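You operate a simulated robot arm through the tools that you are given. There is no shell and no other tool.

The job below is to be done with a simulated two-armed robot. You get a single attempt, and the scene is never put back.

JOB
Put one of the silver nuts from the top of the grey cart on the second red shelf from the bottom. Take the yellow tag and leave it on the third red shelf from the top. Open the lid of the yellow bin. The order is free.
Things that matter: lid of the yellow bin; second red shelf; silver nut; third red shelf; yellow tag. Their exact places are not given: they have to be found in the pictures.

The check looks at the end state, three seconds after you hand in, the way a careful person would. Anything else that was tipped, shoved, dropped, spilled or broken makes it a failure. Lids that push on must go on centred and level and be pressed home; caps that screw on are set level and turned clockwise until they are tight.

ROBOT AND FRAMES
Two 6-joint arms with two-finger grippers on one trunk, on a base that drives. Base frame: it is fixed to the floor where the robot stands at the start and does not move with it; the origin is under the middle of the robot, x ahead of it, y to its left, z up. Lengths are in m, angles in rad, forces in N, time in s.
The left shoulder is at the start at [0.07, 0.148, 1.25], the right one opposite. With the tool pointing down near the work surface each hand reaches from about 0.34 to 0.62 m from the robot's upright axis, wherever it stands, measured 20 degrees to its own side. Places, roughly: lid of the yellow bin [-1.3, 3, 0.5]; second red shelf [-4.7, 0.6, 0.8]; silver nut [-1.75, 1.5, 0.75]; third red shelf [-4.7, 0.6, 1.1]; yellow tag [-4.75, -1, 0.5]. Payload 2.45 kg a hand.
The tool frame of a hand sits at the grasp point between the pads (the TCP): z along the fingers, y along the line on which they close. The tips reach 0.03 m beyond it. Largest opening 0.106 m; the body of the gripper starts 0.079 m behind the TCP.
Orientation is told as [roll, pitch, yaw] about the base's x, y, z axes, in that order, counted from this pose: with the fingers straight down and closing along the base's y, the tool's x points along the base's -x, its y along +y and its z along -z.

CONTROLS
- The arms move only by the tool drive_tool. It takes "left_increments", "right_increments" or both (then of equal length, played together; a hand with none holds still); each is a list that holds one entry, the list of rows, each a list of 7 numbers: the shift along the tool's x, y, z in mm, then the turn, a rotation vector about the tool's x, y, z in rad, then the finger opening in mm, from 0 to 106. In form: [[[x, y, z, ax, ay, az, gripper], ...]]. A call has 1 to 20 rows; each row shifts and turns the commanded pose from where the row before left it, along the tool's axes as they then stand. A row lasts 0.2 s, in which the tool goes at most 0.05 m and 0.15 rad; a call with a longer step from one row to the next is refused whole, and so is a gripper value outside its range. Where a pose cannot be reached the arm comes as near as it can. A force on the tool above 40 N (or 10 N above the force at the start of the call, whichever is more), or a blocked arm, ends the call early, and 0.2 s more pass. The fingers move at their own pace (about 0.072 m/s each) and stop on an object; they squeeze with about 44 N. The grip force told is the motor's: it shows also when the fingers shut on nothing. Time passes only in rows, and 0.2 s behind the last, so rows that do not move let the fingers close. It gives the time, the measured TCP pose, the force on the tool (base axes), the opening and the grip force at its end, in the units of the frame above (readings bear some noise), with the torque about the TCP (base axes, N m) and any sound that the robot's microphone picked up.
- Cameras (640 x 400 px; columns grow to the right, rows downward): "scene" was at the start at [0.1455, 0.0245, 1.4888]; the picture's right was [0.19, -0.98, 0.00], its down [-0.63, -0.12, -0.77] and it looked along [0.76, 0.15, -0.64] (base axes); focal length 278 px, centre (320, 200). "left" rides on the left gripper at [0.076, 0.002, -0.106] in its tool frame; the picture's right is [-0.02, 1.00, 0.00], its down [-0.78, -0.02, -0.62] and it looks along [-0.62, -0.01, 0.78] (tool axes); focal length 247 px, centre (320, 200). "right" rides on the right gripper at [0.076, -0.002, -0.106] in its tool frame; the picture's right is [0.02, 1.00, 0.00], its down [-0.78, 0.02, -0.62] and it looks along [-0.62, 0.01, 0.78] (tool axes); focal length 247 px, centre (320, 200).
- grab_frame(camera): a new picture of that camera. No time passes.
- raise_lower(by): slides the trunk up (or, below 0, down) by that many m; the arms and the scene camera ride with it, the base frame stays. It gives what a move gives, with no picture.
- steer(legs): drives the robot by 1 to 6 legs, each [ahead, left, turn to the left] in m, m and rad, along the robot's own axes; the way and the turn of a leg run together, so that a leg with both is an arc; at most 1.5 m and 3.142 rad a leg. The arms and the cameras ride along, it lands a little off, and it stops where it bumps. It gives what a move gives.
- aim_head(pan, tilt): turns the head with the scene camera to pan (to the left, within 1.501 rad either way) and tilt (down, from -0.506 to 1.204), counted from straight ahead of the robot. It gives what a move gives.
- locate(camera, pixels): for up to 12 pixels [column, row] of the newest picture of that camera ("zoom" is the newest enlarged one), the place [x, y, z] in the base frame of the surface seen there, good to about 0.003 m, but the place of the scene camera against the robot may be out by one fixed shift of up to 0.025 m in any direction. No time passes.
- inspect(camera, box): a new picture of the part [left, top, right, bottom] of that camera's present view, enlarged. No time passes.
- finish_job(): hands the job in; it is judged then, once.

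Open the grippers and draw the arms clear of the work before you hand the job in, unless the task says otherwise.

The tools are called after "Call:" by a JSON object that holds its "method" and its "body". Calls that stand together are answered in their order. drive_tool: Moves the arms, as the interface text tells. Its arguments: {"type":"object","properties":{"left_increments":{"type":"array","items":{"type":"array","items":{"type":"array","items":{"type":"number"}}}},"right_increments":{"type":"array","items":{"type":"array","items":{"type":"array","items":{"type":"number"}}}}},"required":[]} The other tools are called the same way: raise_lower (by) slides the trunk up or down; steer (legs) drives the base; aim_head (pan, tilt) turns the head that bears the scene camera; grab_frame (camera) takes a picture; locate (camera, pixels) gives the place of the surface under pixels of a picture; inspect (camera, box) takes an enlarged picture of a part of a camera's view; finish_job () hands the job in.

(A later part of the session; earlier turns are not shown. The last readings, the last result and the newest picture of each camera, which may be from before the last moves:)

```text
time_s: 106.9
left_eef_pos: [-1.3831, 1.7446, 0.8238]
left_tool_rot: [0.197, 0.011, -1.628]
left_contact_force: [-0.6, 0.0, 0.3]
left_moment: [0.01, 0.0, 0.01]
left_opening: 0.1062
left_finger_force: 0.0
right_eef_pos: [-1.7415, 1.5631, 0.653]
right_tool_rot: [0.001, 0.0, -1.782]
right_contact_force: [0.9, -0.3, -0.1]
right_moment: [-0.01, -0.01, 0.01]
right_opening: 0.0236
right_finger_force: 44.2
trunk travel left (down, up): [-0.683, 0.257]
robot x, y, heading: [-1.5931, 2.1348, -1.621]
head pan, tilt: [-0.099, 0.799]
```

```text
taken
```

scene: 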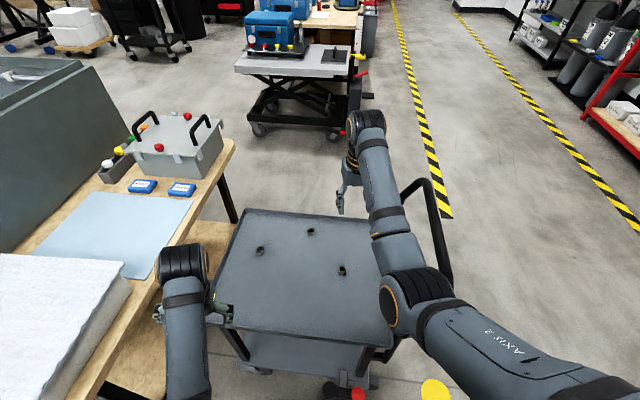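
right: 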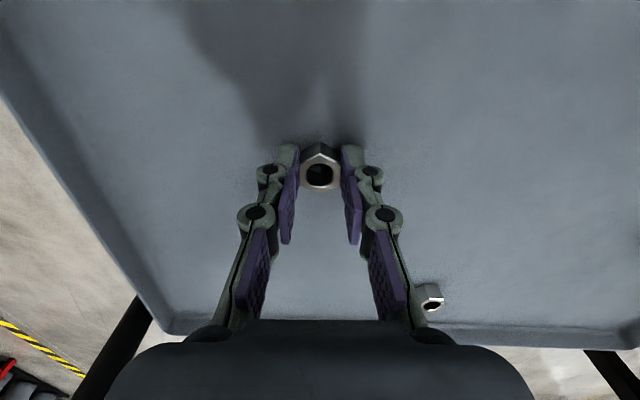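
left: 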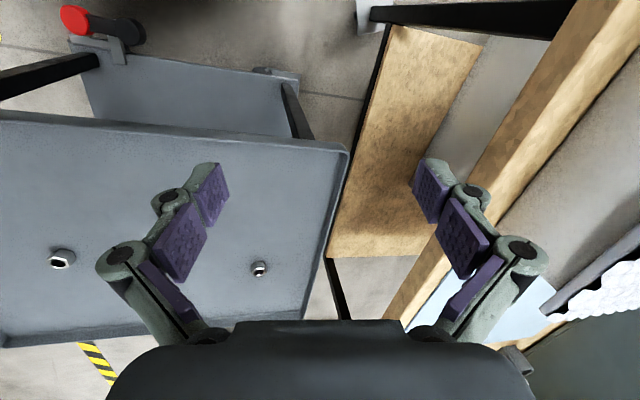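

The nut is held (opening 23.6 mm, grip 44 N). I lift it straight up 0.25 m and check.

Call:
{"method": "drive_tool", "body": {"right_increments": [[[0, 0, -15, 0, 0, 0, 12], [0, 0, -35, 0, 0, 0, 12], [0, 0, -40, 0, 0, 0, 12], [0, 0, -40, 0, 0, 0, 12], [0, 0, -40, 0, 0, 0, 12], [0, 0, -40, 0, 0, 0, 12], [0, 0, -40, 0, 0, 0, 12]]]}}

Call:
{"method": "grab_frame", "body": {"camera": "right"}}

Call:
{"method": "aim_head", "body": {"pan": -1.2, "tilt": 0.6}}

Call:
{"method": "grab_frame", "body": {"camera": "scene"}}

```text
time_s: 108.5
left_eef_pos: [-1.3826, 1.744, 0.8231]
left_tool_rot: [0.197, 0.012, -1.625]
left_contact_force: [-0.2, 0.0, -0.6]
left_moment: [0.01, 0.0, 0.01]
left_opening: 0.106
left_finger_force: 0.1
right_eef_pos: [-1.7461, 1.56, 0.901]
right_tool_rot: [0.002, -0.001, -1.781]
right_contact_force: [0.1, 0.6, -0.4]
right_moment: [-0.04, 0.02, 0.01]
right_opening: 0.024
right_finger_force: 44.2
trunk travel left (down, up): [-0.683, 0.257]
robot x, y, heading: [-1.5927, 2.1371, -1.62]
head pan, tilt: [-0.099, 0.799]
```

```text
taken
```

right: 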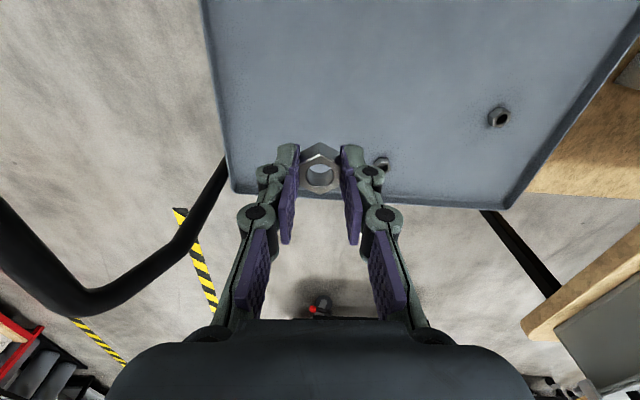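

```text
time_s: 109.8
left_eef_pos: [-1.3826, 1.7447, 0.8218]
left_tool_rot: [0.197, 0.01, -1.627]
left_contact_force: [0.1, -0.4, 0.1]
left_moment: [0.02, -0.03, 0.01]
left_opening: 0.1058
left_finger_force: 0.1
right_eef_pos: [-1.745, 1.56, 0.9007]
right_tool_rot: [0.001, -0.002, -1.782]
right_contact_force: [0.9, -0.7, 0.5]
right_moment: [0.01, -0.01, 0.0]
right_opening: 0.0237
right_finger_force: 43.9
trunk travel left (down, up): [-0.683, 0.257]
robot x, y, heading: [-1.5903, 2.1363, -1.618]
head pan, tilt: [-1.201, 0.6]
```

```text
taken
```

scene: 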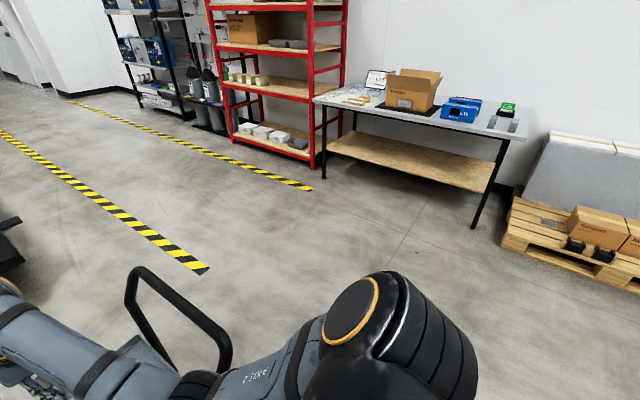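

The nut is held and lifted clear; the other two stayed. I measure the rack posts, shelves and neighbouring table ahead of the drive.

Call:
{"method": "locate", "body": {"camera": "scene", "pixels": [[231, 135], [312, 165], [320, 108], [290, 98], [240, 85], [290, 50], [300, 98], [510, 140], [475, 225], [325, 160], [197, 270], [180, 125]]}}

Call:
{"method": "inspect", "body": {"camera": "scene", "box": [120, 0, 360, 200]}}

```text
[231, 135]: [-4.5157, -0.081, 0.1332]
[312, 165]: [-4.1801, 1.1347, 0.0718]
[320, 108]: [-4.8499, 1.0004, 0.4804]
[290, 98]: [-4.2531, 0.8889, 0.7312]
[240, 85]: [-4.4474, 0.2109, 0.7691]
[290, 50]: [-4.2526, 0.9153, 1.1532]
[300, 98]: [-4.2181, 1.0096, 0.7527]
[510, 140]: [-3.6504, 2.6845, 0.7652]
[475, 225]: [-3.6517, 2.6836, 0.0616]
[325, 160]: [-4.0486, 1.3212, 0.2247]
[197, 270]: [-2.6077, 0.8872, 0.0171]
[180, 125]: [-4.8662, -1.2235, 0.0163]
```

```text
2.00 times, centred on (240, 100) of scene
```

zoom: 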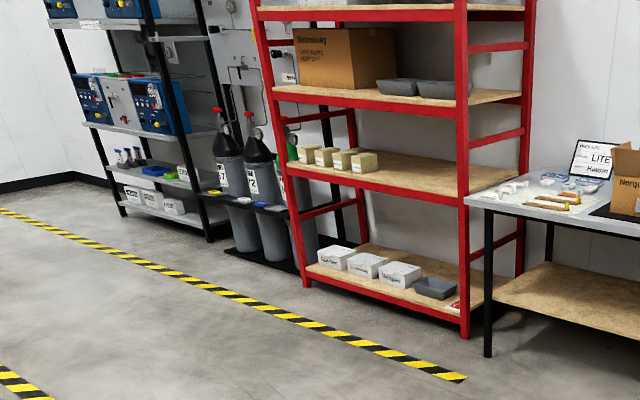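

The rack's front runs from (-4.52,-0.08) to (-4.18,1.13), so I should face it at heading about 2.87. I back away from the cart, turn right, and drive round to stand about 1 m in front of the rack.

Call:
{"method": "steer", "body": {"legs": [[-0.25, 0, 0], [0, 0, -1.79], [1.08, 0.39, 0], [0, 0.85, 0], [0, 0.85, 0]]}}

Call:
{"method": "aim_head", "body": {"pan": 0, "tilt": 0.4}}

Call:
{"method": "grab_frame", "body": {"camera": "scene"}}

```text
time_s: 129.7
left_eef_pos: [-3.6681, 0.6258, 0.8233]
left_tool_rot: [0.199, 0.012, 2.81]
left_contact_force: [0.2, -0.3, -0.3]
left_moment: [-0.01, 0.0, -0.01]
left_opening: 0.1061
left_finger_force: 0.1
right_eef_pos: [-3.7474, 1.0225, 0.9013]
right_tool_rot: [0.003, -0.002, 2.658]
right_contact_force: [-0.1, -0.8, -0.1]
right_moment: [-0.02, 0.07, -0.02]
right_opening: 0.0236
right_finger_force: 44.1
trunk travel left (down, up): [-0.683, 0.257]
robot x, y, heading: [-3.2347, 0.7157, 2.822]
head pan, tilt: [-1.201, 0.6]
```

```text
time_s: 131.1
left_eef_pos: [-3.669, 0.6248, 0.8223]
left_tool_rot: [0.196, 0.01, 2.81]
left_contact_force: [0.6, 0.2, 0.9]
left_moment: [-0.04, 0.04, 0.02]
left_opening: 0.1061
left_finger_force: 0.1
right_eef_pos: [-3.7474, 1.0237, 0.9001]
right_tool_rot: [0.002, -0.003, 2.658]
right_contact_force: [-0.8, 0.1, 0.0]
right_moment: [-0.04, 0.02, 0.0]
right_opening: 0.0238
right_finger_force: 43.9
trunk travel left (down, up): [-0.683, 0.257]
robot x, y, heading: [-3.2347, 0.7202, 2.822]
head pan, tilt: [0.0, 0.4]
```

```text
taken
```

scene: 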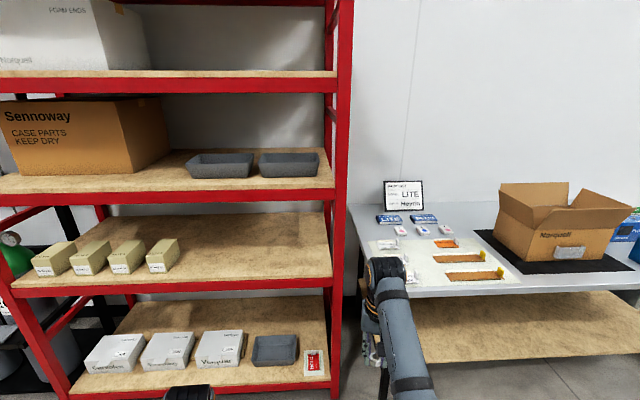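

Now I see the rack from the front: shelf 2 (z≈0.75) is free right of the beige boxes around (260,250); shelf 3 from the top carries a carton and two grey trays. I measure these.

Call:
{"method": "locate", "body": {"camera": "scene", "pixels": [[150, 285], [325, 275], [260, 260], [260, 230], [175, 262], [170, 193], [325, 190], [250, 180], [178, 160], [225, 175], [342, 200], [310, 215]]}}

Call:
{"method": "inspect", "body": {"camera": "scene", "box": [0, 80, 360, 310]}}

```text
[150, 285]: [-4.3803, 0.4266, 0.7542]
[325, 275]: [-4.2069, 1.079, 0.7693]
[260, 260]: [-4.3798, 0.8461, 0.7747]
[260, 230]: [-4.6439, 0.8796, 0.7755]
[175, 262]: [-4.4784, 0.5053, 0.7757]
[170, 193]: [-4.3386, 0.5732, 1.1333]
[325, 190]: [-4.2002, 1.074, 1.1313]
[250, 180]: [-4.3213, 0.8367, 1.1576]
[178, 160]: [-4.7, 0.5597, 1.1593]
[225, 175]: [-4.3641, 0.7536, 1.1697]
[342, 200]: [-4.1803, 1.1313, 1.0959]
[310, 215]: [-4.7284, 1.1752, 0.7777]
```

```text
1.74 times, centred on (180, 195) of scene
```

zoom: 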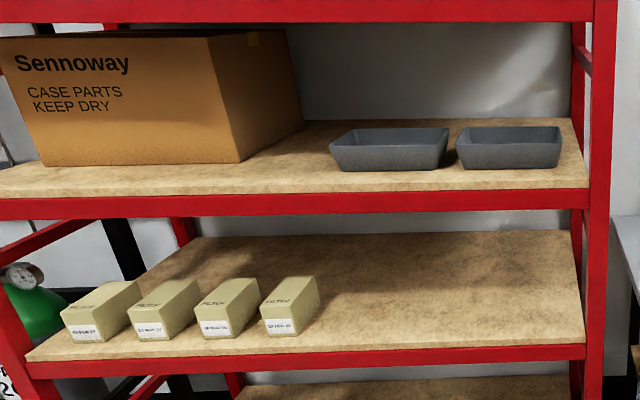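

Shelf surfaces come out at about 0.76 and 1.14 m (scene z less 0.016). I square the right hand's yaw, pitch it 0.6 rad forward and lower it to about z 0.81 here in free space, before moving in.

Call:
{"method": "drive_tool", "body": {"right_increments": [[[0, 0, 0, 0, 0, -0.08, 12], [0, 0, 0, 0, 0, -0.08, 12], [0, 0, 22, 0, -0.15, 0, 12], [3.3, 0, 21.8, 0, -0.15, 0, 12], [6.5, 0, 21, 0, -0.15, 0, 12], [9.6, 0, 19.8, 0, -0.15, 0, 12]]]}}

Call:
{"method": "grab_frame", "body": {"camera": "right"}}

```text
time_s: 132.5
left_eef_pos: [-3.6695, 0.6246, 0.8235]
left_tool_rot: [0.198, 0.012, 2.809]
left_contact_force: [0.2, 0.6, 0.3]
left_moment: [-0.02, 0.02, -0.02]
left_opening: 0.106
left_finger_force: 0.2
right_eef_pos: [-3.8065, 1.0846, 0.9383]
right_tool_rot: [-0.097, -0.76, 2.852]
right_contact_force: [-1.2, -0.1, -0.8]
right_moment: [-0.01, 0.02, -0.02]
right_opening: 0.0238
right_finger_force: 43.7
trunk travel left (down, up): [-0.683, 0.257]
robot x, y, heading: [-3.2384, 0.7177, 2.822]
head pan, tilt: [0.0, 0.4]
stopped in row 6 (right hand): the arm was blocked; the commanded pose is now the measured one
```

```text
taken
```

right: 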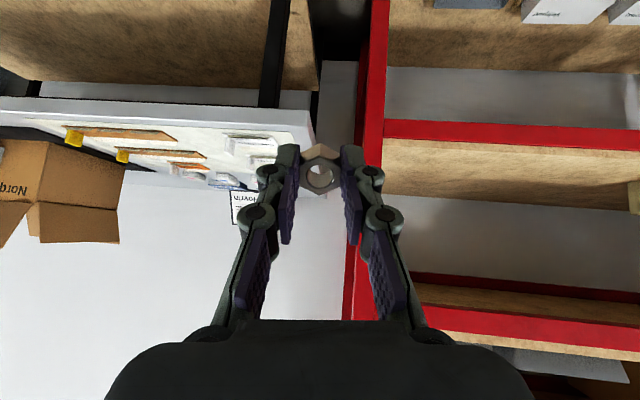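

The arm jumped to a pitch of 0.76 at TCP z 0.938, nut still held, nothing touched. I lower the trunk 0.1 m, turn 0.06, shift left 0.37 m and look again before entering the shelf.

Call:
{"method": "raise_lower", "body": {"by": -0.1}}

Call:
{"method": "steer", "body": {"legs": [[0, 0, 0.06], [0.1, 0.37, 0]]}}

Call:
{"method": "grab_frame", "body": {"camera": "right"}}

Call:
{"method": "grab_frame", "body": {"camera": "scene"}}

```text
time_s: 133.8
left_eef_pos: [-3.669, 0.6245, 0.7227]
left_tool_rot: [0.197, 0.011, 2.812]
left_contact_force: [0.0, -0.3, 0.0]
left_moment: [0.02, -0.02, 0.0]
left_opening: 0.106
left_finger_force: 0.0
right_eef_pos: [-3.8064, 1.0848, 0.8372]
right_tool_rot: [-0.096, -0.759, 2.851]
right_contact_force: [-0.2, 0.0, -0.4]
right_moment: [-0.04, -0.02, 0.01]
right_opening: 0.0235
right_finger_force: 44.4
trunk travel left (down, up): [-0.583, 0.357]
robot x, y, heading: [-3.2346, 0.7183, 2.822]
head pan, tilt: [0.0, 0.4]
```

```text
time_s: 136.7
left_eef_pos: [-3.8541, 0.268, 0.7236]
left_tool_rot: [0.197, 0.011, 2.871]
left_contact_force: [-0.3, 1.1, 0.5]
left_moment: [0.03, -0.01, 0.01]
left_opening: 0.1059
left_finger_force: 0.1
right_eef_pos: [-4.0204, 0.7186, 0.8368]
right_tool_rot: [-0.098, -0.759, 2.916]
right_contact_force: [0.1, 0.5, -1.2]
right_moment: [0.02, -0.02, 0.0]
right_opening: 0.0238
right_finger_force: 44.1
trunk travel left (down, up): [-0.583, 0.357]
robot x, y, heading: [-3.4277, 0.3865, 2.881]
head pan, tilt: [0.0, 0.4]
```

```text
taken
```

right: 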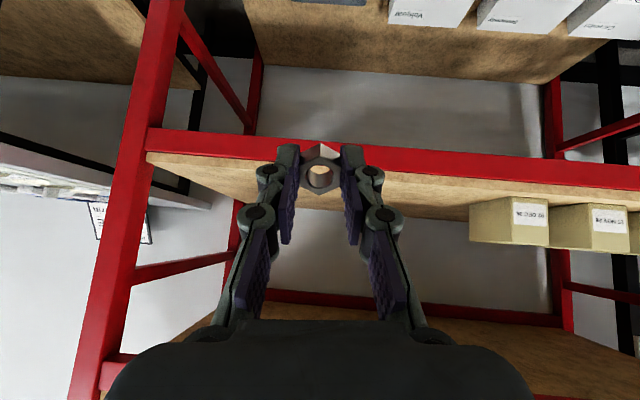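

```text
taken
```

scene: 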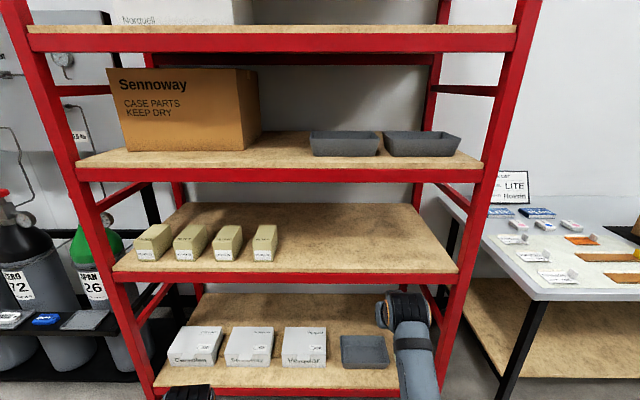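

The hand is in front of shelf 2's free part. I measure the shelf from the right camera for a bias-free height and edge.

Call:
{"method": "locate", "body": {"camera": "right", "pixels": [[400, 180], [430, 205], [230, 180], [200, 165], [430, 170], [250, 150], [480, 230], [160, 100], [280, 290], [380, 165]]}}

Call:
{"method": "locate", "body": {"camera": "scene", "pixels": [[340, 245], [340, 215], [360, 275], [265, 255], [310, 160], [260, 160], [285, 150], [300, 145], [290, 165], [380, 165]]}}

```text
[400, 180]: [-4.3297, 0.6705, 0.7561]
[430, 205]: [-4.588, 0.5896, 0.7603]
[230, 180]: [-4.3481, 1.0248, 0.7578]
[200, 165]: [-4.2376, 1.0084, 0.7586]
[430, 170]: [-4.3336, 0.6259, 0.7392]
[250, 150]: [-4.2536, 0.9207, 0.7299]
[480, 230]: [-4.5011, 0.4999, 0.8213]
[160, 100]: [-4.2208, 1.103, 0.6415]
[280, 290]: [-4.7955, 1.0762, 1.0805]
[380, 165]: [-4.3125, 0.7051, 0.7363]
```

```text
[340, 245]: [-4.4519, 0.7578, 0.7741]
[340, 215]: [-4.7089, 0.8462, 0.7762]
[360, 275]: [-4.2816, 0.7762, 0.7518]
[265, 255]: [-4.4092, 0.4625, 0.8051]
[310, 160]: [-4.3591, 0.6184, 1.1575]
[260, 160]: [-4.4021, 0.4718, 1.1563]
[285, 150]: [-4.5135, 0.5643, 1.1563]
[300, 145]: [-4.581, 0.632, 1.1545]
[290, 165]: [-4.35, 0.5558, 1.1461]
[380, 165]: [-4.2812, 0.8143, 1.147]
```

Shelf 2 surface is z 0.758 with its front at about x -4.30 on my line. I drive 0.28 m ahead, check, then go on.

Call:
{"method": "steer", "body": {"legs": [[0.28, 0, 0]]}}

Call:
{"method": "grab_frame", "body": {"camera": "right"}}

Call:
{"method": "grab_frame", "body": {"camera": "scene"}}

```text
time_s: 138.6
left_eef_pos: [-4.1286, 0.3447, 0.7233]
left_tool_rot: [0.2, 0.01, 2.866]
left_contact_force: [0.1, -0.3, -0.4]
left_moment: [-0.01, 0.02, -0.02]
left_opening: 0.1063
left_finger_force: 0.1
right_eef_pos: [-4.2913, 0.7967, 0.8363]
right_tool_rot: [-0.098, -0.757, 2.907]
right_contact_force: [-0.6, -0.5, -0.1]
right_moment: [0.02, -0.01, -0.03]
right_opening: 0.0236
right_finger_force: 43.7
trunk travel left (down, up): [-0.583, 0.357]
robot x, y, heading: [-3.6998, 0.4598, 2.876]
head pan, tilt: [0.0, 0.4]
```

```text
taken
```

right: 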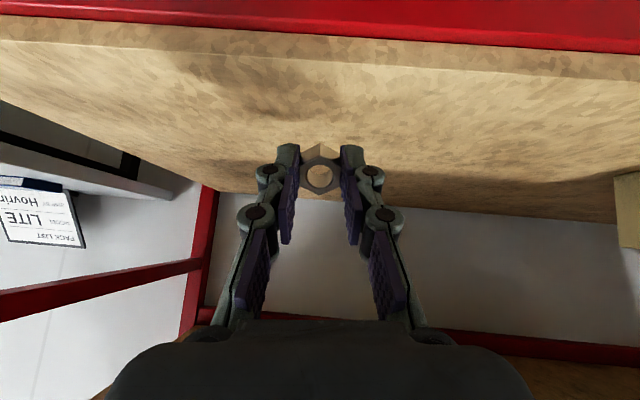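

```text
taken
```

scene: 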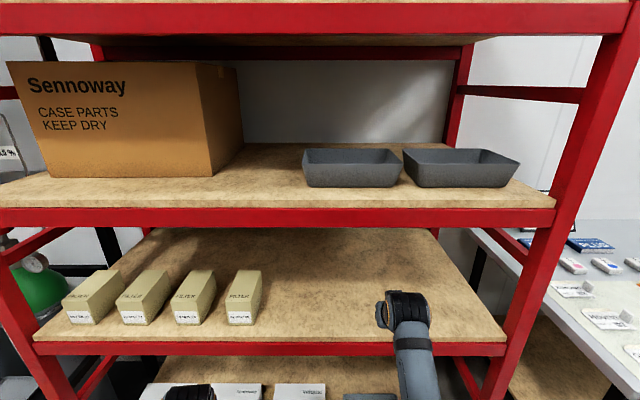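

The nut hand is right at the shelf edge with room above and below. I go 0.13 m further in.

Call:
{"method": "steer", "body": {"legs": [[0.13, 0, 0]]}}

Call:
{"method": "drive_tool", "body": {"right_increments": [[[8, 0, 8, 0, 0, 0, 12], [8, 0, 8, 0, 0, 0, 12]]]}}

Call:
{"method": "grab_frame", "body": {"camera": "right"}}

```text
time_s: 139.9
left_eef_pos: [-4.2553, 0.3788, 0.723]
left_tool_rot: [0.198, 0.011, 2.867]
left_contact_force: [0.4, 0.1, 0.1]
left_moment: [-0.02, -0.05, -0.03]
left_opening: 0.1058
left_finger_force: 0.1
right_eef_pos: [-4.4196, 0.8317, 0.8358]
right_tool_rot: [-0.099, -0.758, 2.91]
right_contact_force: [-0.4, 0.4, -0.3]
right_moment: [0.02, 0.01, 0.0]
right_opening: 0.0239
right_finger_force: 44.0
trunk travel left (down, up): [-0.583, 0.357]
robot x, y, heading: [-3.8267, 0.5003, 2.879]
head pan, tilt: [0.0, 0.4]
```

```text
time_s: 140.5
left_eef_pos: [-4.2565, 0.3785, 0.7223]
left_tool_rot: [0.2, 0.01, 2.869]
left_contact_force: [-1.2, -0.2, 0.3]
left_moment: [0.01, -0.01, 0.02]
left_opening: 0.1058
left_finger_force: 0.0
right_eef_pos: [-4.4183, 0.8338, 0.8136]
right_tool_rot: [-0.098, -0.757, 2.908]
right_contact_force: [0.4, 0.6, 0.1]
right_moment: [-0.01, 0.03, -0.02]
right_opening: 0.0238
right_finger_force: 43.9
trunk travel left (down, up): [-0.583, 0.357]
robot x, y, heading: [-3.8275, 0.4927, 2.876]
head pan, tilt: [0.0, 0.4]
```

```text
taken
```

right: 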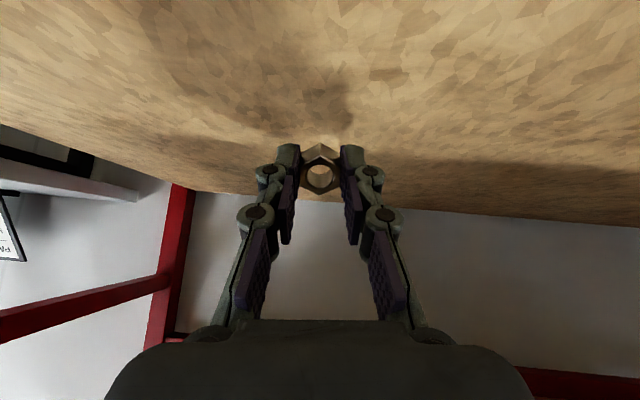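

TCP z is 0.8136; contact is expected near 0.794. I lower in small steps watching the force.

Call:
{"method": "drive_tool", "body": {"right_increments": [[[5.5, 0, 5.8, 0, 0, 0, 12], [2.8, 0, 2.9, 0, 0, 0, 12], [2, 0, 2, 0, 0, 0, 12]]]}}

Call:
{"method": "inspect", "body": {"camera": "right", "box": [240, 100, 400, 220]}}

```text
time_s: 141.3
left_eef_pos: [-4.2557, 0.3786, 0.7226]
left_tool_rot: [0.199, 0.009, 2.868]
left_contact_force: [0.6, -1.2, 0.9]
left_moment: [-0.02, -0.01, 0.02]
left_opening: 0.1059
left_finger_force: 0.0
right_eef_pos: [-4.418, 0.8332, 0.7977]
right_tool_rot: [-0.1, -0.756, 2.91]
right_contact_force: [0.3, 0.4, 0.1]
right_moment: [0.0, -0.01, 0.0]
right_opening: 0.0238
right_finger_force: 43.7
trunk travel left (down, up): [-0.583, 0.357]
robot x, y, heading: [-3.827, 0.4975, 2.879]
head pan, tilt: [0.0, 0.4]
```

```text
3.33 times, centred on (320, 160) of right
```

zoom: 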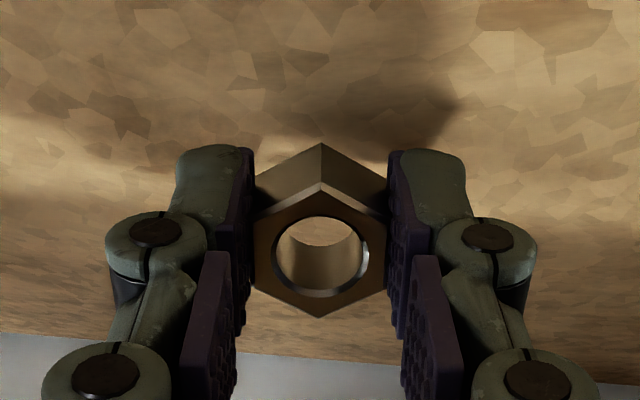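

The nut is a few millimetres above the board. I lower a little more, 2 mm at a time.

Call:
{"method": "drive_tool", "body": {"right_increments": [[[1.4, 0, 1.4, 0, 0, 0, 12], [1.4, 0, 1.4, 0, 0, 0, 12]]]}}

```text
time_s: 141.9
left_eef_pos: [-4.255, 0.3781, 0.7238]
left_tool_rot: [0.199, 0.011, 2.868]
left_contact_force: [0.1, -0.9, 0.2]
left_moment: [0.01, -0.01, -0.01]
left_opening: 0.1059
left_finger_force: 0.2
right_eef_pos: [-4.4189, 0.8338, 0.7951]
right_tool_rot: [-0.1, -0.757, 2.91]
right_contact_force: [0.4, -0.8, -0.2]
right_moment: [-0.01, 0.02, 0.03]
right_opening: 0.0237
right_finger_force: 44.1
trunk travel left (down, up): [-0.583, 0.357]
robot x, y, heading: [-3.8253, 0.5005, 2.876]
head pan, tilt: [0.0, 0.4]
```

Still no contact at z 0.795; two more small steps, then open slowly.

Call:
{"method": "drive_tool", "body": {"right_increments": [[[1.4, 0, 1.4, 0, 0, 0, 12], [1.4, 0, 1.4, 0, 0, 0, 12]]]}}

Call:
{"method": "inspect", "body": {"camera": "right", "box": [240, 100, 400, 220]}}

```text
time_s: 142.5
left_eef_pos: [-4.2547, 0.3786, 0.7227]
left_tool_rot: [0.2, 0.011, 2.868]
left_contact_force: [0.5, -0.1, -0.5]
left_moment: [-0.05, 0.02, 0.01]
left_opening: 0.1059
left_finger_force: 0.1
right_eef_pos: [-4.4173, 0.833, 0.7915]
right_tool_rot: [-0.1, -0.76, 2.911]
right_contact_force: [0.2, 0.6, -1.3]
right_moment: [0.01, -0.02, -0.03]
right_opening: 0.0236
right_finger_force: 44.0
trunk travel left (down, up): [-0.583, 0.357]
robot x, y, heading: [-3.8249, 0.4982, 2.879]
head pan, tilt: [0.0, 0.4]
```

```text
3.33 times, centred on (320, 160) of right
```

zoom: 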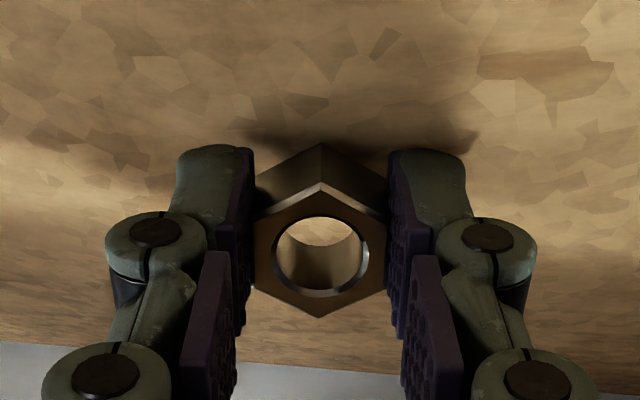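

The nut's lower corner is practically on the board. I open the fingers slowly to let it settle.

Call:
{"method": "drive_tool", "body": {"right_increments": [[[0, 0, 0, 0, 0, 0, 25], [0, 0, 0, 0, 0, 0, 27], [0, 0, 0, 0, 0, 0, 30], [0, 0, 0, 0, 0, 0, 40], [0, 0, 0, 0, 0, 0, 50], [0, 0, 0, 0, 0, 0, 50]]]}}

Call:
{"method": "grab_frame", "body": {"camera": "right"}}

```text
time_s: 143.9
left_eef_pos: [-4.2558, 0.3782, 0.7235]
left_tool_rot: [0.198, 0.011, 2.866]
left_contact_force: [-0.5, -1.0, 0.5]
left_moment: [-0.01, 0.01, 0.02]
left_opening: 0.1061
left_finger_force: 0.0
right_eef_pos: [-4.4158, 0.8348, 0.7906]
right_tool_rot: [-0.101, -0.757, 2.909]
right_contact_force: [-0.1, -0.2, 0.1]
right_moment: [0.02, 0.02, 0.03]
right_opening: 0.0501
right_finger_force: 0.2
trunk travel left (down, up): [-0.583, 0.357]
robot x, y, heading: [-3.8287, 0.4984, 2.877]
head pan, tilt: [0.0, 0.4]
```

```text
taken
```

right: 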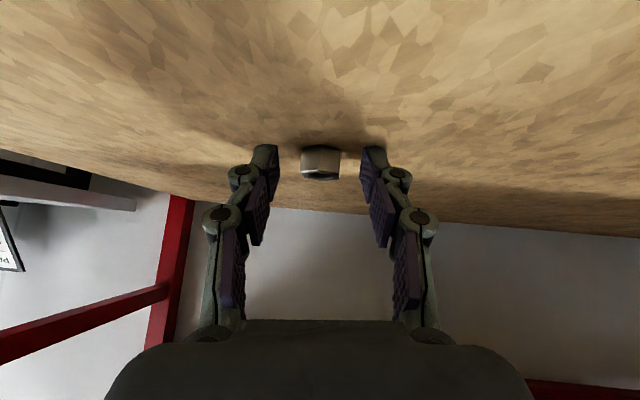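

The nut lies on the shelf at (320,162). I draw the fingers back along the tool axis and back the base out.

Call:
{"method": "drive_tool", "body": {"right_increments": [[[0, 0, 0, 0, 0, 0, 70], [0, 0, -20, 0, 0, 0, 70], [0, 0, -25, 0, 0, 0, 70]]]}}

Call:
{"method": "steer", "body": {"legs": [[-0.3, 0, 0]]}}

Call:
{"method": "grab_frame", "body": {"camera": "scene"}}

Call:
{"method": "inspect", "body": {"camera": "right", "box": [160, 60, 480, 260]}}

```text
time_s: 144.9
left_eef_pos: [-4.2559, 0.3779, 0.7229]
left_tool_rot: [0.2, 0.011, 2.868]
left_contact_force: [0.0, 0.0, -1.0]
left_moment: [0.02, -0.01, -0.04]
left_opening: 0.1059
left_finger_force: 0.1
right_eef_pos: [-4.3942, 0.8535, 0.8506]
right_tool_rot: [-0.191, -0.802, 2.952]
right_contact_force: [-0.5, -0.4, -0.4]
right_moment: [0.0, 0.02, -0.01]
right_opening: 0.0699
right_finger_force: 0.0
trunk travel left (down, up): [-0.583, 0.357]
robot x, y, heading: [-3.8246, 0.4959, 2.875]
head pan, tilt: [0.0, 0.4]
stopped in row 3 (right hand): the arm was blocked; the commanded pose is now the measured one
```

```text
time_s: 146.9
left_eef_pos: [-3.9717, 0.3031, 0.7239]
left_tool_rot: [0.2, 0.009, 2.862]
left_contact_force: [1.0, 0.4, 0.0]
left_moment: [-0.01, -0.01, 0.01]
left_opening: 0.1058
left_finger_force: 0.0
right_eef_pos: [-4.1085, 0.778, 0.8495]
right_tool_rot: [-0.191, -0.803, 2.945]
right_contact_force: [0.2, 0.0, -0.1]
right_moment: [0.02, 0.02, 0.04]
right_opening: 0.0697
right_finger_force: 0.0
trunk travel left (down, up): [-0.583, 0.357]
robot x, y, heading: [-3.5467, 0.4184, 2.87]
head pan, tilt: [0.0, 0.4]
```

```text
taken
```

scene: 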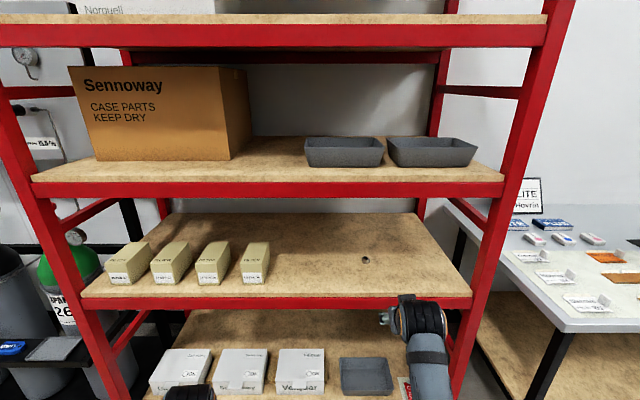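

```text
2.00 times, centred on (320, 160) of right
```

zoom: 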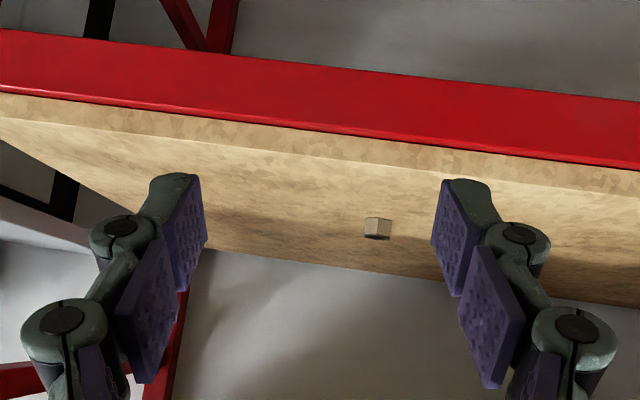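

The nut rests on shelf 2 at (365,259). Now the tag: I turn the head left to look at the bottle rack.

Call:
{"method": "aim_head", "body": {"pan": 0.7, "tilt": 0.5}}

Call:
{"method": "grab_frame", "body": {"camera": "scene"}}

```text
time_s: 148.0
left_eef_pos: [-3.9734, 0.3032, 0.7244]
left_tool_rot: [0.199, 0.011, 2.859]
left_contact_force: [0.2, -0.2, -0.1]
left_moment: [0.03, 0.01, 0.01]
left_opening: 0.1061
left_finger_force: 0.1
right_eef_pos: [-4.1078, 0.78, 0.8508]
right_tool_rot: [-0.19, -0.802, 2.946]
right_contact_force: [0.2, 0.0, -0.3]
right_moment: [-0.01, 0.0, 0.02]
right_opening: 0.07
right_finger_force: 0.0
trunk travel left (down, up): [-0.583, 0.357]
robot x, y, heading: [-3.5444, 0.4213, 2.87]
head pan, tilt: [0.7, 0.499]
```

```text
taken
```

scene: 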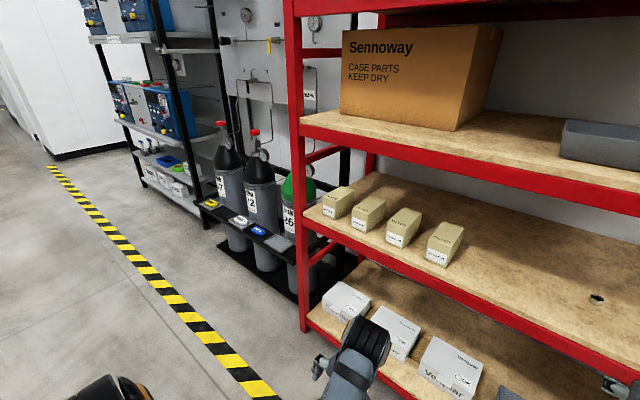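

Call:
{"method": "inspect", "body": {"camera": "scene", "box": [180, 100, 340, 290]}}

Call:
{"method": "locate", "body": {"camera": "scene", "pixels": [[211, 204], [238, 220], [258, 230], [280, 242], [300, 255], [225, 215], [222, 123], [252, 132], [215, 245], [300, 325], [345, 260], [150, 185]]}}

```text
2.11 times, centred on (260, 195) of scene
```

zoom: 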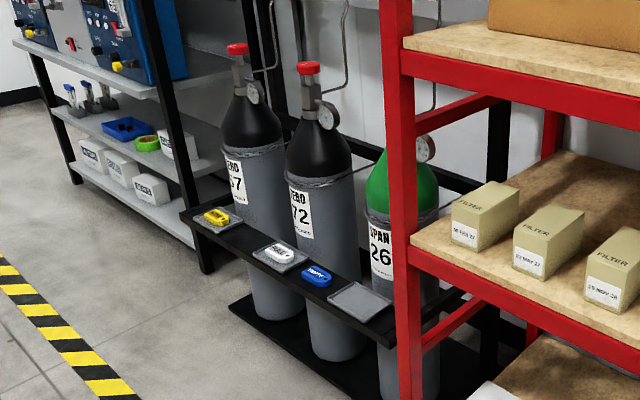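

```text
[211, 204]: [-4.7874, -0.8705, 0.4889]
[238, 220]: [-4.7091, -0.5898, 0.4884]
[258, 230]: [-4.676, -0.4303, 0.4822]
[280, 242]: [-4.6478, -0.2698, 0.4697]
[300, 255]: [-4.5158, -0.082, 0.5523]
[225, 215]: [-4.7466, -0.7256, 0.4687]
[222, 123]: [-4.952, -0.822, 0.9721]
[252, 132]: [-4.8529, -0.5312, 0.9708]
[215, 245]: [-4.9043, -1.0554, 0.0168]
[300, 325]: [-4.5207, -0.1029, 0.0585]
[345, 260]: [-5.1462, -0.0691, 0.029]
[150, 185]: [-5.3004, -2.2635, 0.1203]
```

The yellow tag lies on a grey pad at zoom (216,215), about (-4.787,-0.87,0.48), on the bottle rack's front ledge. I first bring the right tool back to pointing down.

Call:
{"method": "drive_tool", "body": {"right_increments": [[[0, 0, 0, -0.1, 0, 0, 70], [0, 0, 0, -0.09, 0, 0, 70], [0, 0, 0, 0, 0.14, 0, 70], [0, 0, 0, 0, 0.14, 0, 70], [0, 0, 0, 0, 0.14, 0, 70], [0, 0, 0, 0, 0.14, 0, 70], [0, 0, 0, 0, 0.14, 0, 70], [0, 0, 0, 0, 0.1, 0, 70], [0, 0, 0, 0, 0, 0.076, 70]]]}}

Call:
{"method": "grab_frame", "body": {"camera": "scene"}}

```text
time_s: 150.0
left_eef_pos: [-3.9728, 0.3038, 0.7228]
left_tool_rot: [0.198, 0.01, 2.86]
left_contact_force: [0.3, -0.1, 0.9]
left_moment: [-0.01, 0.01, -0.02]
left_opening: 0.106
left_finger_force: 0.1
right_eef_pos: [-4.1072, 0.7797, 0.8496]
right_tool_rot: [0.0, 0.001, 2.869]
right_contact_force: [-0.4, -0.7, 0.5]
right_moment: [-0.02, 0.02, -0.01]
right_opening: 0.0698
right_finger_force: 0.1
trunk travel left (down, up): [-0.583, 0.357]
robot x, y, heading: [-3.5439, 0.4217, 2.867]
head pan, tilt: [0.7, 0.499]
```

```text
taken
```

scene: 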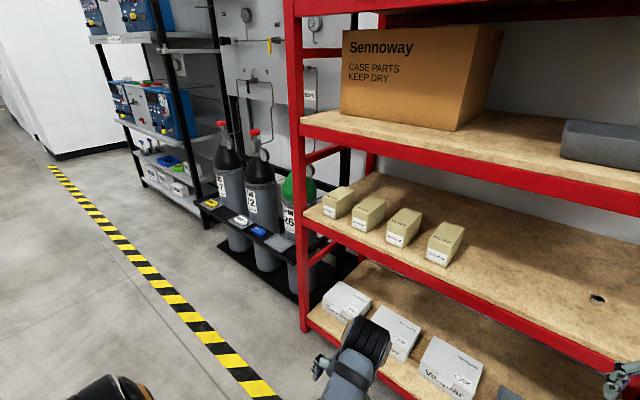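

Tool is straight down again. I back off 0.1 m and slide left about 1.7 m along the racks to stand before the tag.

Call:
{"method": "steer", "body": {"legs": [[-0.1, 0, 0.03], [0, 0.86, 0], [0, 0.86, 0]]}}

Call:
{"method": "aim_head", "body": {"pan": -0.1, "tilt": 0.7}}

Call:
{"method": "grab_frame", "body": {"camera": "scene"}}

Call:
{"method": "grab_frame", "body": {"camera": "right"}}

```text
time_s: 159.6
left_eef_pos: [-4.2326, -1.4476, 0.7237]
left_tool_rot: [0.2, 0.012, 2.926]
left_contact_force: [-0.8, -0.1, -0.1]
left_moment: [-0.01, 0.03, 0.01]
left_opening: 0.1062
left_finger_force: 0.0
right_eef_pos: [-4.3994, -0.9822, 0.85]
right_tool_rot: [-0.001, 0.0, 2.936]
right_contact_force: [0.2, -0.1, 0.0]
right_moment: [0.04, 0.01, 0.04]
right_opening: 0.0699
right_finger_force: 0.1
trunk travel left (down, up): [-0.583, 0.357]
robot x, y, heading: [-3.8127, -1.3031, 2.936]
head pan, tilt: [0.7, 0.499]
```

```text
time_s: 160.7
left_eef_pos: [-4.2325, -1.4478, 0.7229]
left_tool_rot: [0.199, 0.012, 2.928]
left_contact_force: [0.1, 0.5, -0.2]
left_moment: [0.02, 0.01, 0.0]
left_opening: 0.1061
left_finger_force: 0.0
right_eef_pos: [-4.3994, -0.9814, 0.8486]
right_tool_rot: [0.0, -0.001, 2.937]
right_contact_force: [-0.1, 0.4, -0.6]
right_moment: [0.0, -0.02, -0.01]
right_opening: 0.07
right_finger_force: 0.0
trunk travel left (down, up): [-0.583, 0.357]
robot x, y, heading: [-3.8093, -1.3017, 2.937]
head pan, tilt: [-0.099, 0.7]
```

```text
taken
```

scene: 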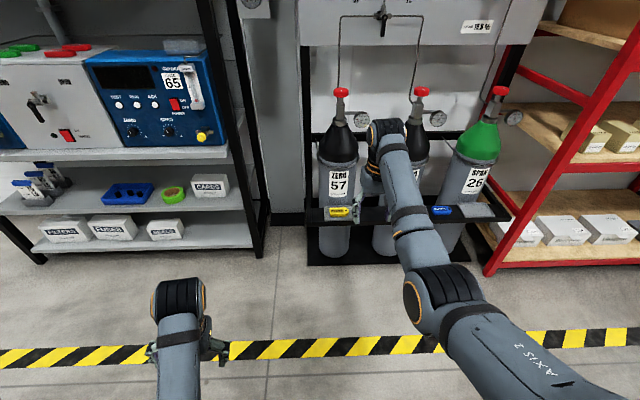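

```text
taken
```

right: 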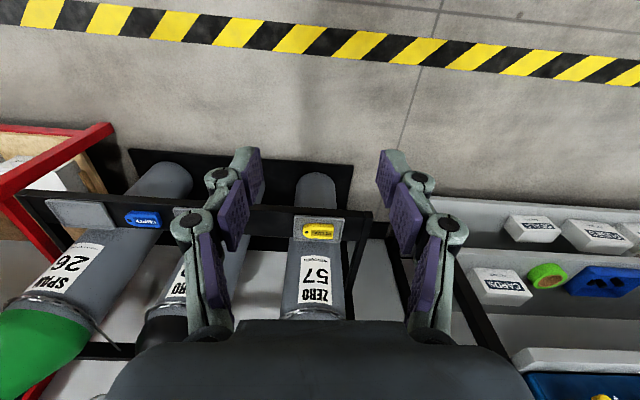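

The yellow tag is at (318,231) in the right camera, on its grey pad in front of the "ZERO 57" bottle. I zoom and measure.

Call:
{"method": "inspect", "body": {"camera": "right", "box": [270, 190, 370, 260]}}

Call:
{"method": "locate", "body": {"camera": "right", "pixels": [[306, 230], [318, 227], [332, 232], [318, 236], [300, 216], [342, 222], [318, 217], [355, 240], [318, 260], [255, 225]]}}

Call:
{"method": "inspect", "body": {"camera": "scene", "box": [290, 140, 410, 260]}}

```text
5.71 times, centred on (320, 225) of right
```

zoom: 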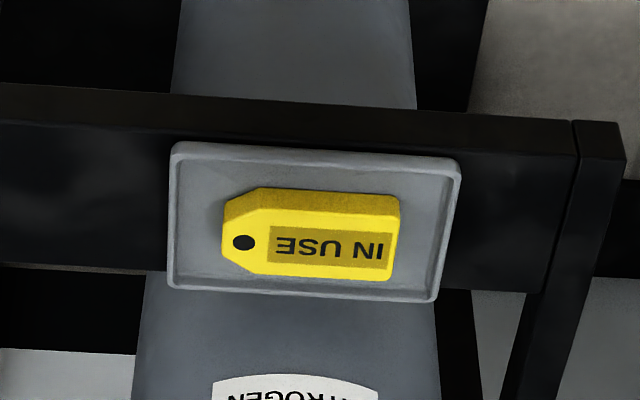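

```text
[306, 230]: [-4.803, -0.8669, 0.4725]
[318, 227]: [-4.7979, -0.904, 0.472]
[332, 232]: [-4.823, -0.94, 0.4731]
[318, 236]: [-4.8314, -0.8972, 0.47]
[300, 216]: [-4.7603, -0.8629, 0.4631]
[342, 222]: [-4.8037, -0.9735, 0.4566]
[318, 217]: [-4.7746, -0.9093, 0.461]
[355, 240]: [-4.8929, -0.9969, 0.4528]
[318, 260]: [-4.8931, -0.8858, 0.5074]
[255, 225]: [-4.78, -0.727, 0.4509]
```

```text
3.33 times, centred on (350, 200) of scene
```

zoom: 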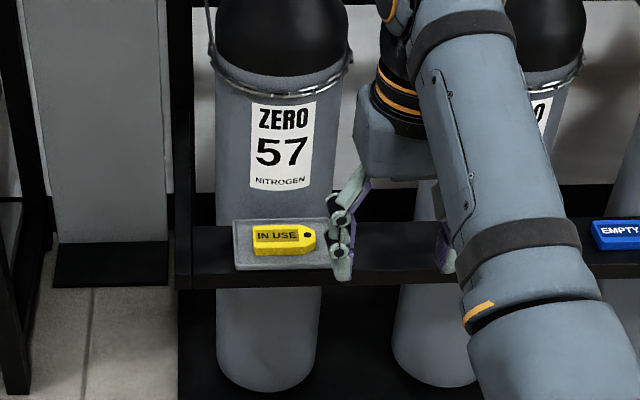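

Tag: about 89×40 mm, top at z 0.473, centre (-4.813,-0.900), long side across my view; I can grip it lengthwise with the present hand angle. I check clearance to the black rack at left before advancing.

Call:
{"method": "locate", "body": {"camera": "scene", "pixels": [[262, 235], [240, 145], [243, 205], [220, 240], [210, 60], [40, 260], [120, 240], [335, 250]]}}

Call:
{"method": "raise_lower", "body": {"by": -0.26}}

Call:
{"method": "steer", "body": {"legs": [[0.25, 0, 0]]}}

Call:
{"method": "grab_frame", "body": {"camera": "right"}}

Call:
{"method": "grab_frame", "body": {"camera": "scene"}}

```text
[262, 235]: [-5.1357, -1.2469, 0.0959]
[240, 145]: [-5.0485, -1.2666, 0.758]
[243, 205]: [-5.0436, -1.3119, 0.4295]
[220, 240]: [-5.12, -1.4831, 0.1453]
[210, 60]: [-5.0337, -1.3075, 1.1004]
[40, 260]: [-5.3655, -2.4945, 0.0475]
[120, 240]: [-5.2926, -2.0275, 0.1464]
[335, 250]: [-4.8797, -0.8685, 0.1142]
```

```text
time_s: 163.4
left_eef_pos: [-4.2319, -1.4486, 0.464]
left_tool_rot: [0.2, 0.009, 2.927]
left_contact_force: [-0.1, 0.2, -0.8]
left_moment: [0.01, 0.02, 0.01]
left_opening: 0.106
left_finger_force: 0.0
right_eef_pos: [-4.3988, -0.9832, 0.5906]
right_tool_rot: [0.001, -0.002, 2.936]
right_contact_force: [0.4, -0.1, 0.4]
right_moment: [0.02, 0.03, 0.03]
right_opening: 0.0698
right_finger_force: 0.1
trunk travel left (down, up): [-0.323, 0.617]
robot x, y, heading: [-3.811, -1.3029, 2.933]
head pan, tilt: [-0.099, 0.7]
```

```text
time_s: 165.2
left_eef_pos: [-4.4812, -1.3931, 0.4625]
left_tool_rot: [0.199, 0.009, 2.924]
left_contact_force: [0.4, 1.3, -0.5]
left_moment: [-0.02, -0.02, 0.07]
left_opening: 0.106
left_finger_force: 0.0
right_eef_pos: [-4.6461, -0.9273, 0.5891]
right_tool_rot: [-0.001, -0.002, 2.934]
right_contact_force: [0.0, 0.0, 0.1]
right_moment: [0.01, 0.01, -0.01]
right_opening: 0.07
right_finger_force: 0.0
trunk travel left (down, up): [-0.323, 0.617]
robot x, y, heading: [-4.0608, -1.2495, 2.933]
head pan, tilt: [-0.099, 0.7]
```

```text
taken
```

right: 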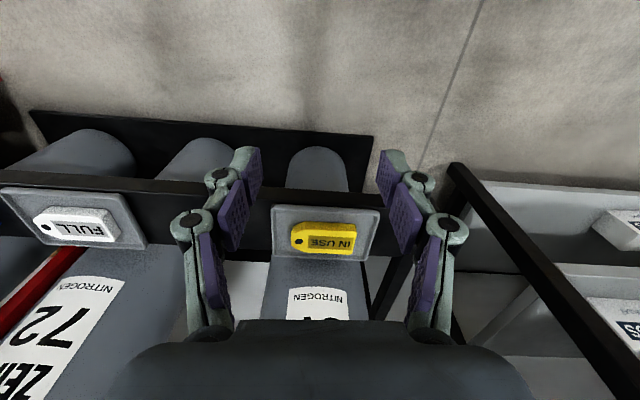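

```text
taken
```

scene: 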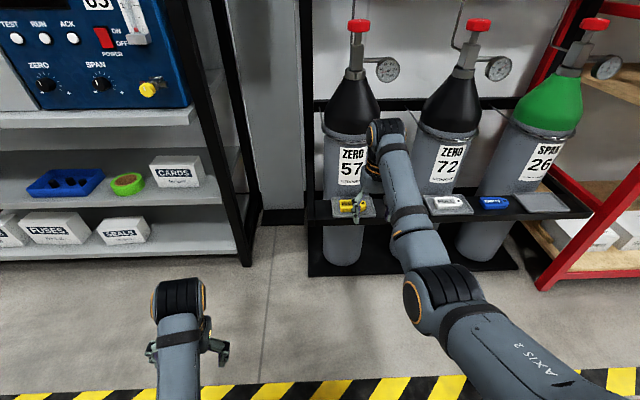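

The tag is at (325,238) now and the bottle stands just behind it. I check how far the wrist sticks out forward of the TCP so that it will not touch the bottle.

Call:
{"method": "locate", "body": {"camera": "scene", "pixels": [[388, 122], [375, 130], [400, 122], [368, 165], [352, 208], [355, 140], [345, 110], [350, 180], [358, 60]]}}

Call:
{"method": "inspect", "body": {"camera": "scene", "box": [300, 80, 460, 260]}}

Call:
{"method": "locate", "body": {"camera": "right", "pixels": [[292, 235], [356, 240], [325, 228], [325, 243], [325, 250], [318, 262], [318, 300], [300, 218], [280, 240], [372, 240]]}}

Call:
{"method": "inspect", "body": {"camera": "right", "box": [260, 190, 400, 290]}}

```text
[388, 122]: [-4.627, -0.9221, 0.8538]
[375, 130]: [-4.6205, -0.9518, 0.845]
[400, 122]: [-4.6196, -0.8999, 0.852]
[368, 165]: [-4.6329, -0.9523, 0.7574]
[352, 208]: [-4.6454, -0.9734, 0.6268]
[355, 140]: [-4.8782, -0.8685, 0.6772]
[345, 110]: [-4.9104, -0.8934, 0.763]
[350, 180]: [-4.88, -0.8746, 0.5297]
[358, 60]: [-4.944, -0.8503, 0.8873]
```

```text
2.22 times, centred on (380, 170) of scene
```

zoom: 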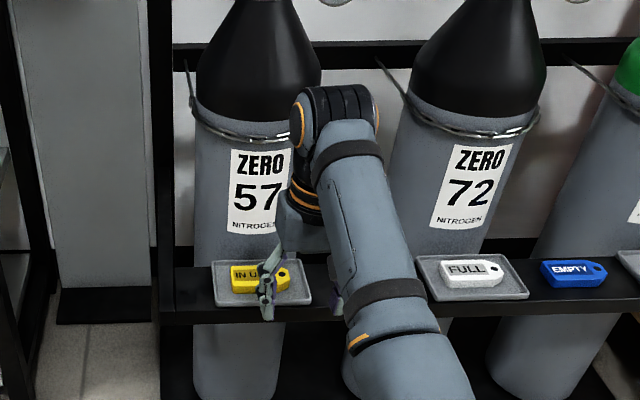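

```text
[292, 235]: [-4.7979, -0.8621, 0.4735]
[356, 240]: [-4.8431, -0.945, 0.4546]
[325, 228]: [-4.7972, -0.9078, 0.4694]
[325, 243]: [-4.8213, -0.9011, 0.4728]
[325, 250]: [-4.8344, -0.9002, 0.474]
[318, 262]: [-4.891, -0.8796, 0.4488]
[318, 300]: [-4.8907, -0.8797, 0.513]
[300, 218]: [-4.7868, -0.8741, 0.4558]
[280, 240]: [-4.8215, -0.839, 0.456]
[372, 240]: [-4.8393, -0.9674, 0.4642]
```

```text
4.00 times, centred on (330, 240) of right
```

zoom: 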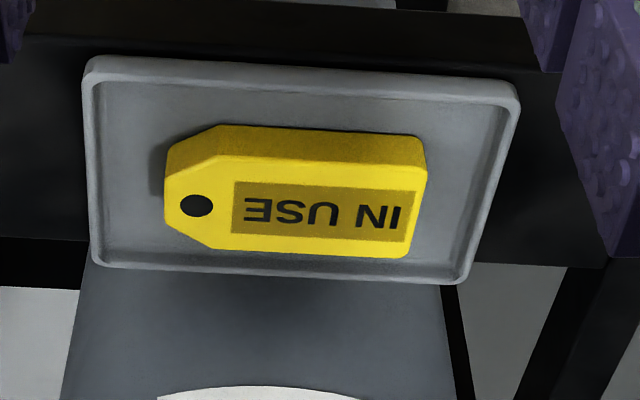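

The wrist sits straight above the TCP with ~0.045 m radius, so pitching 0.15 rad keeps it off the bottle. I drive 0.16 m ahead, open fully, turn 0.075 to line up with the tag and pitch slightly.

Call:
{"method": "steer", "body": {"legs": [[0.16, 0.01, 0]]}}

Call:
{"method": "drive_tool", "body": {"right_increments": [[[0, 0, 0, 0, 0, 0.075, 106], [0, 0, 0, 0, -0.14, 0, 106], [0, 0, 0, 0, 0, 0, 106]]]}}

Call:
{"method": "grab_frame", "body": {"camera": "right"}}

Call:
{"method": "inspect", "body": {"camera": "scene", "box": [290, 80, 470, 260]}}

```text
time_s: 166.6
left_eef_pos: [-4.6415, -1.3689, 0.4628]
left_tool_rot: [0.199, 0.01, 2.92]
left_contact_force: [-0.4, -0.5, 0.0]
left_moment: [0.01, 0.01, 0.0]
left_opening: 0.1059
left_finger_force: 0.0
right_eef_pos: [-4.8039, -0.9015, 0.5895]
right_tool_rot: [-0.001, -0.001, 2.927]
right_contact_force: [0.5, 0.4, 0.2]
right_moment: [0.01, 0.0, -0.02]
right_opening: 0.0701
right_finger_force: 0.0
trunk travel left (down, up): [-0.323, 0.617]
robot x, y, heading: [-4.215, -1.2278, 2.928]
head pan, tilt: [-0.099, 0.7]
```

```text
time_s: 167.4
left_eef_pos: [-4.6419, -1.3689, 0.4638]
left_tool_rot: [0.199, 0.009, 2.919]
left_contact_force: [-0.3, 0.0, -1.4]
left_moment: [0.0, 0.03, 0.01]
left_opening: 0.1061
left_finger_force: 0.2
right_eef_pos: [-4.8038, -0.9018, 0.5894]
right_tool_rot: [0.0, -0.143, 2.853]
right_contact_force: [0.0, -0.5, 0.0]
right_moment: [-0.02, 0.03, 0.0]
right_opening: 0.1058
right_finger_force: 0.1
trunk travel left (down, up): [-0.323, 0.617]
robot x, y, heading: [-4.219, -1.2241, 2.926]
head pan, tilt: [-0.099, 0.7]
```

```text
taken
```

right: 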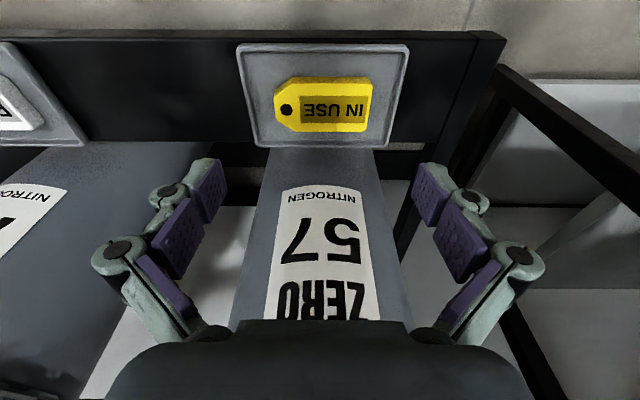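

```text
2.22 times, centred on (380, 170) of scene
```

zoom: 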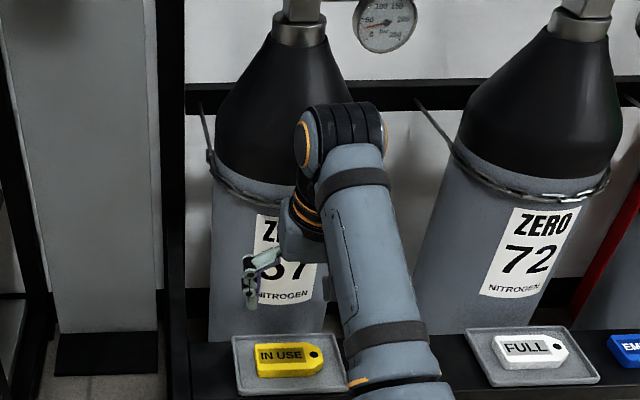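

Tag is now at (323,104), between the open fingers. I measure its ends precisely.

Call:
{"method": "locate", "body": {"camera": "right", "pixels": [[277, 108], [368, 108], [322, 104], [322, 92], [322, 128], [260, 140], [390, 140], [320, 160]]}}

Call:
{"method": "inspect", "body": {"camera": "right", "box": [220, 30, 420, 160]}}

```text
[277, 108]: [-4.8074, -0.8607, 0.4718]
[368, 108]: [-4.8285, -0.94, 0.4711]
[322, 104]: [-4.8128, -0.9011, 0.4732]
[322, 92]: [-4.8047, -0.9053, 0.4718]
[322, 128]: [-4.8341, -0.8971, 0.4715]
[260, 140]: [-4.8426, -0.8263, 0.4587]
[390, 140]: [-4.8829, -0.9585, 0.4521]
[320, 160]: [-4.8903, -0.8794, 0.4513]
```

```text
3.08 times, centred on (320, 95) of right
```

zoom: 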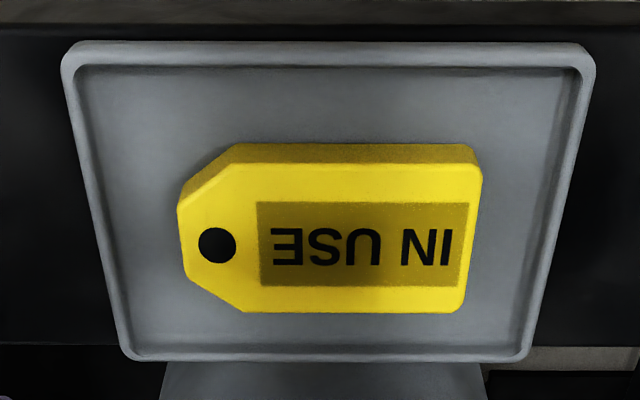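

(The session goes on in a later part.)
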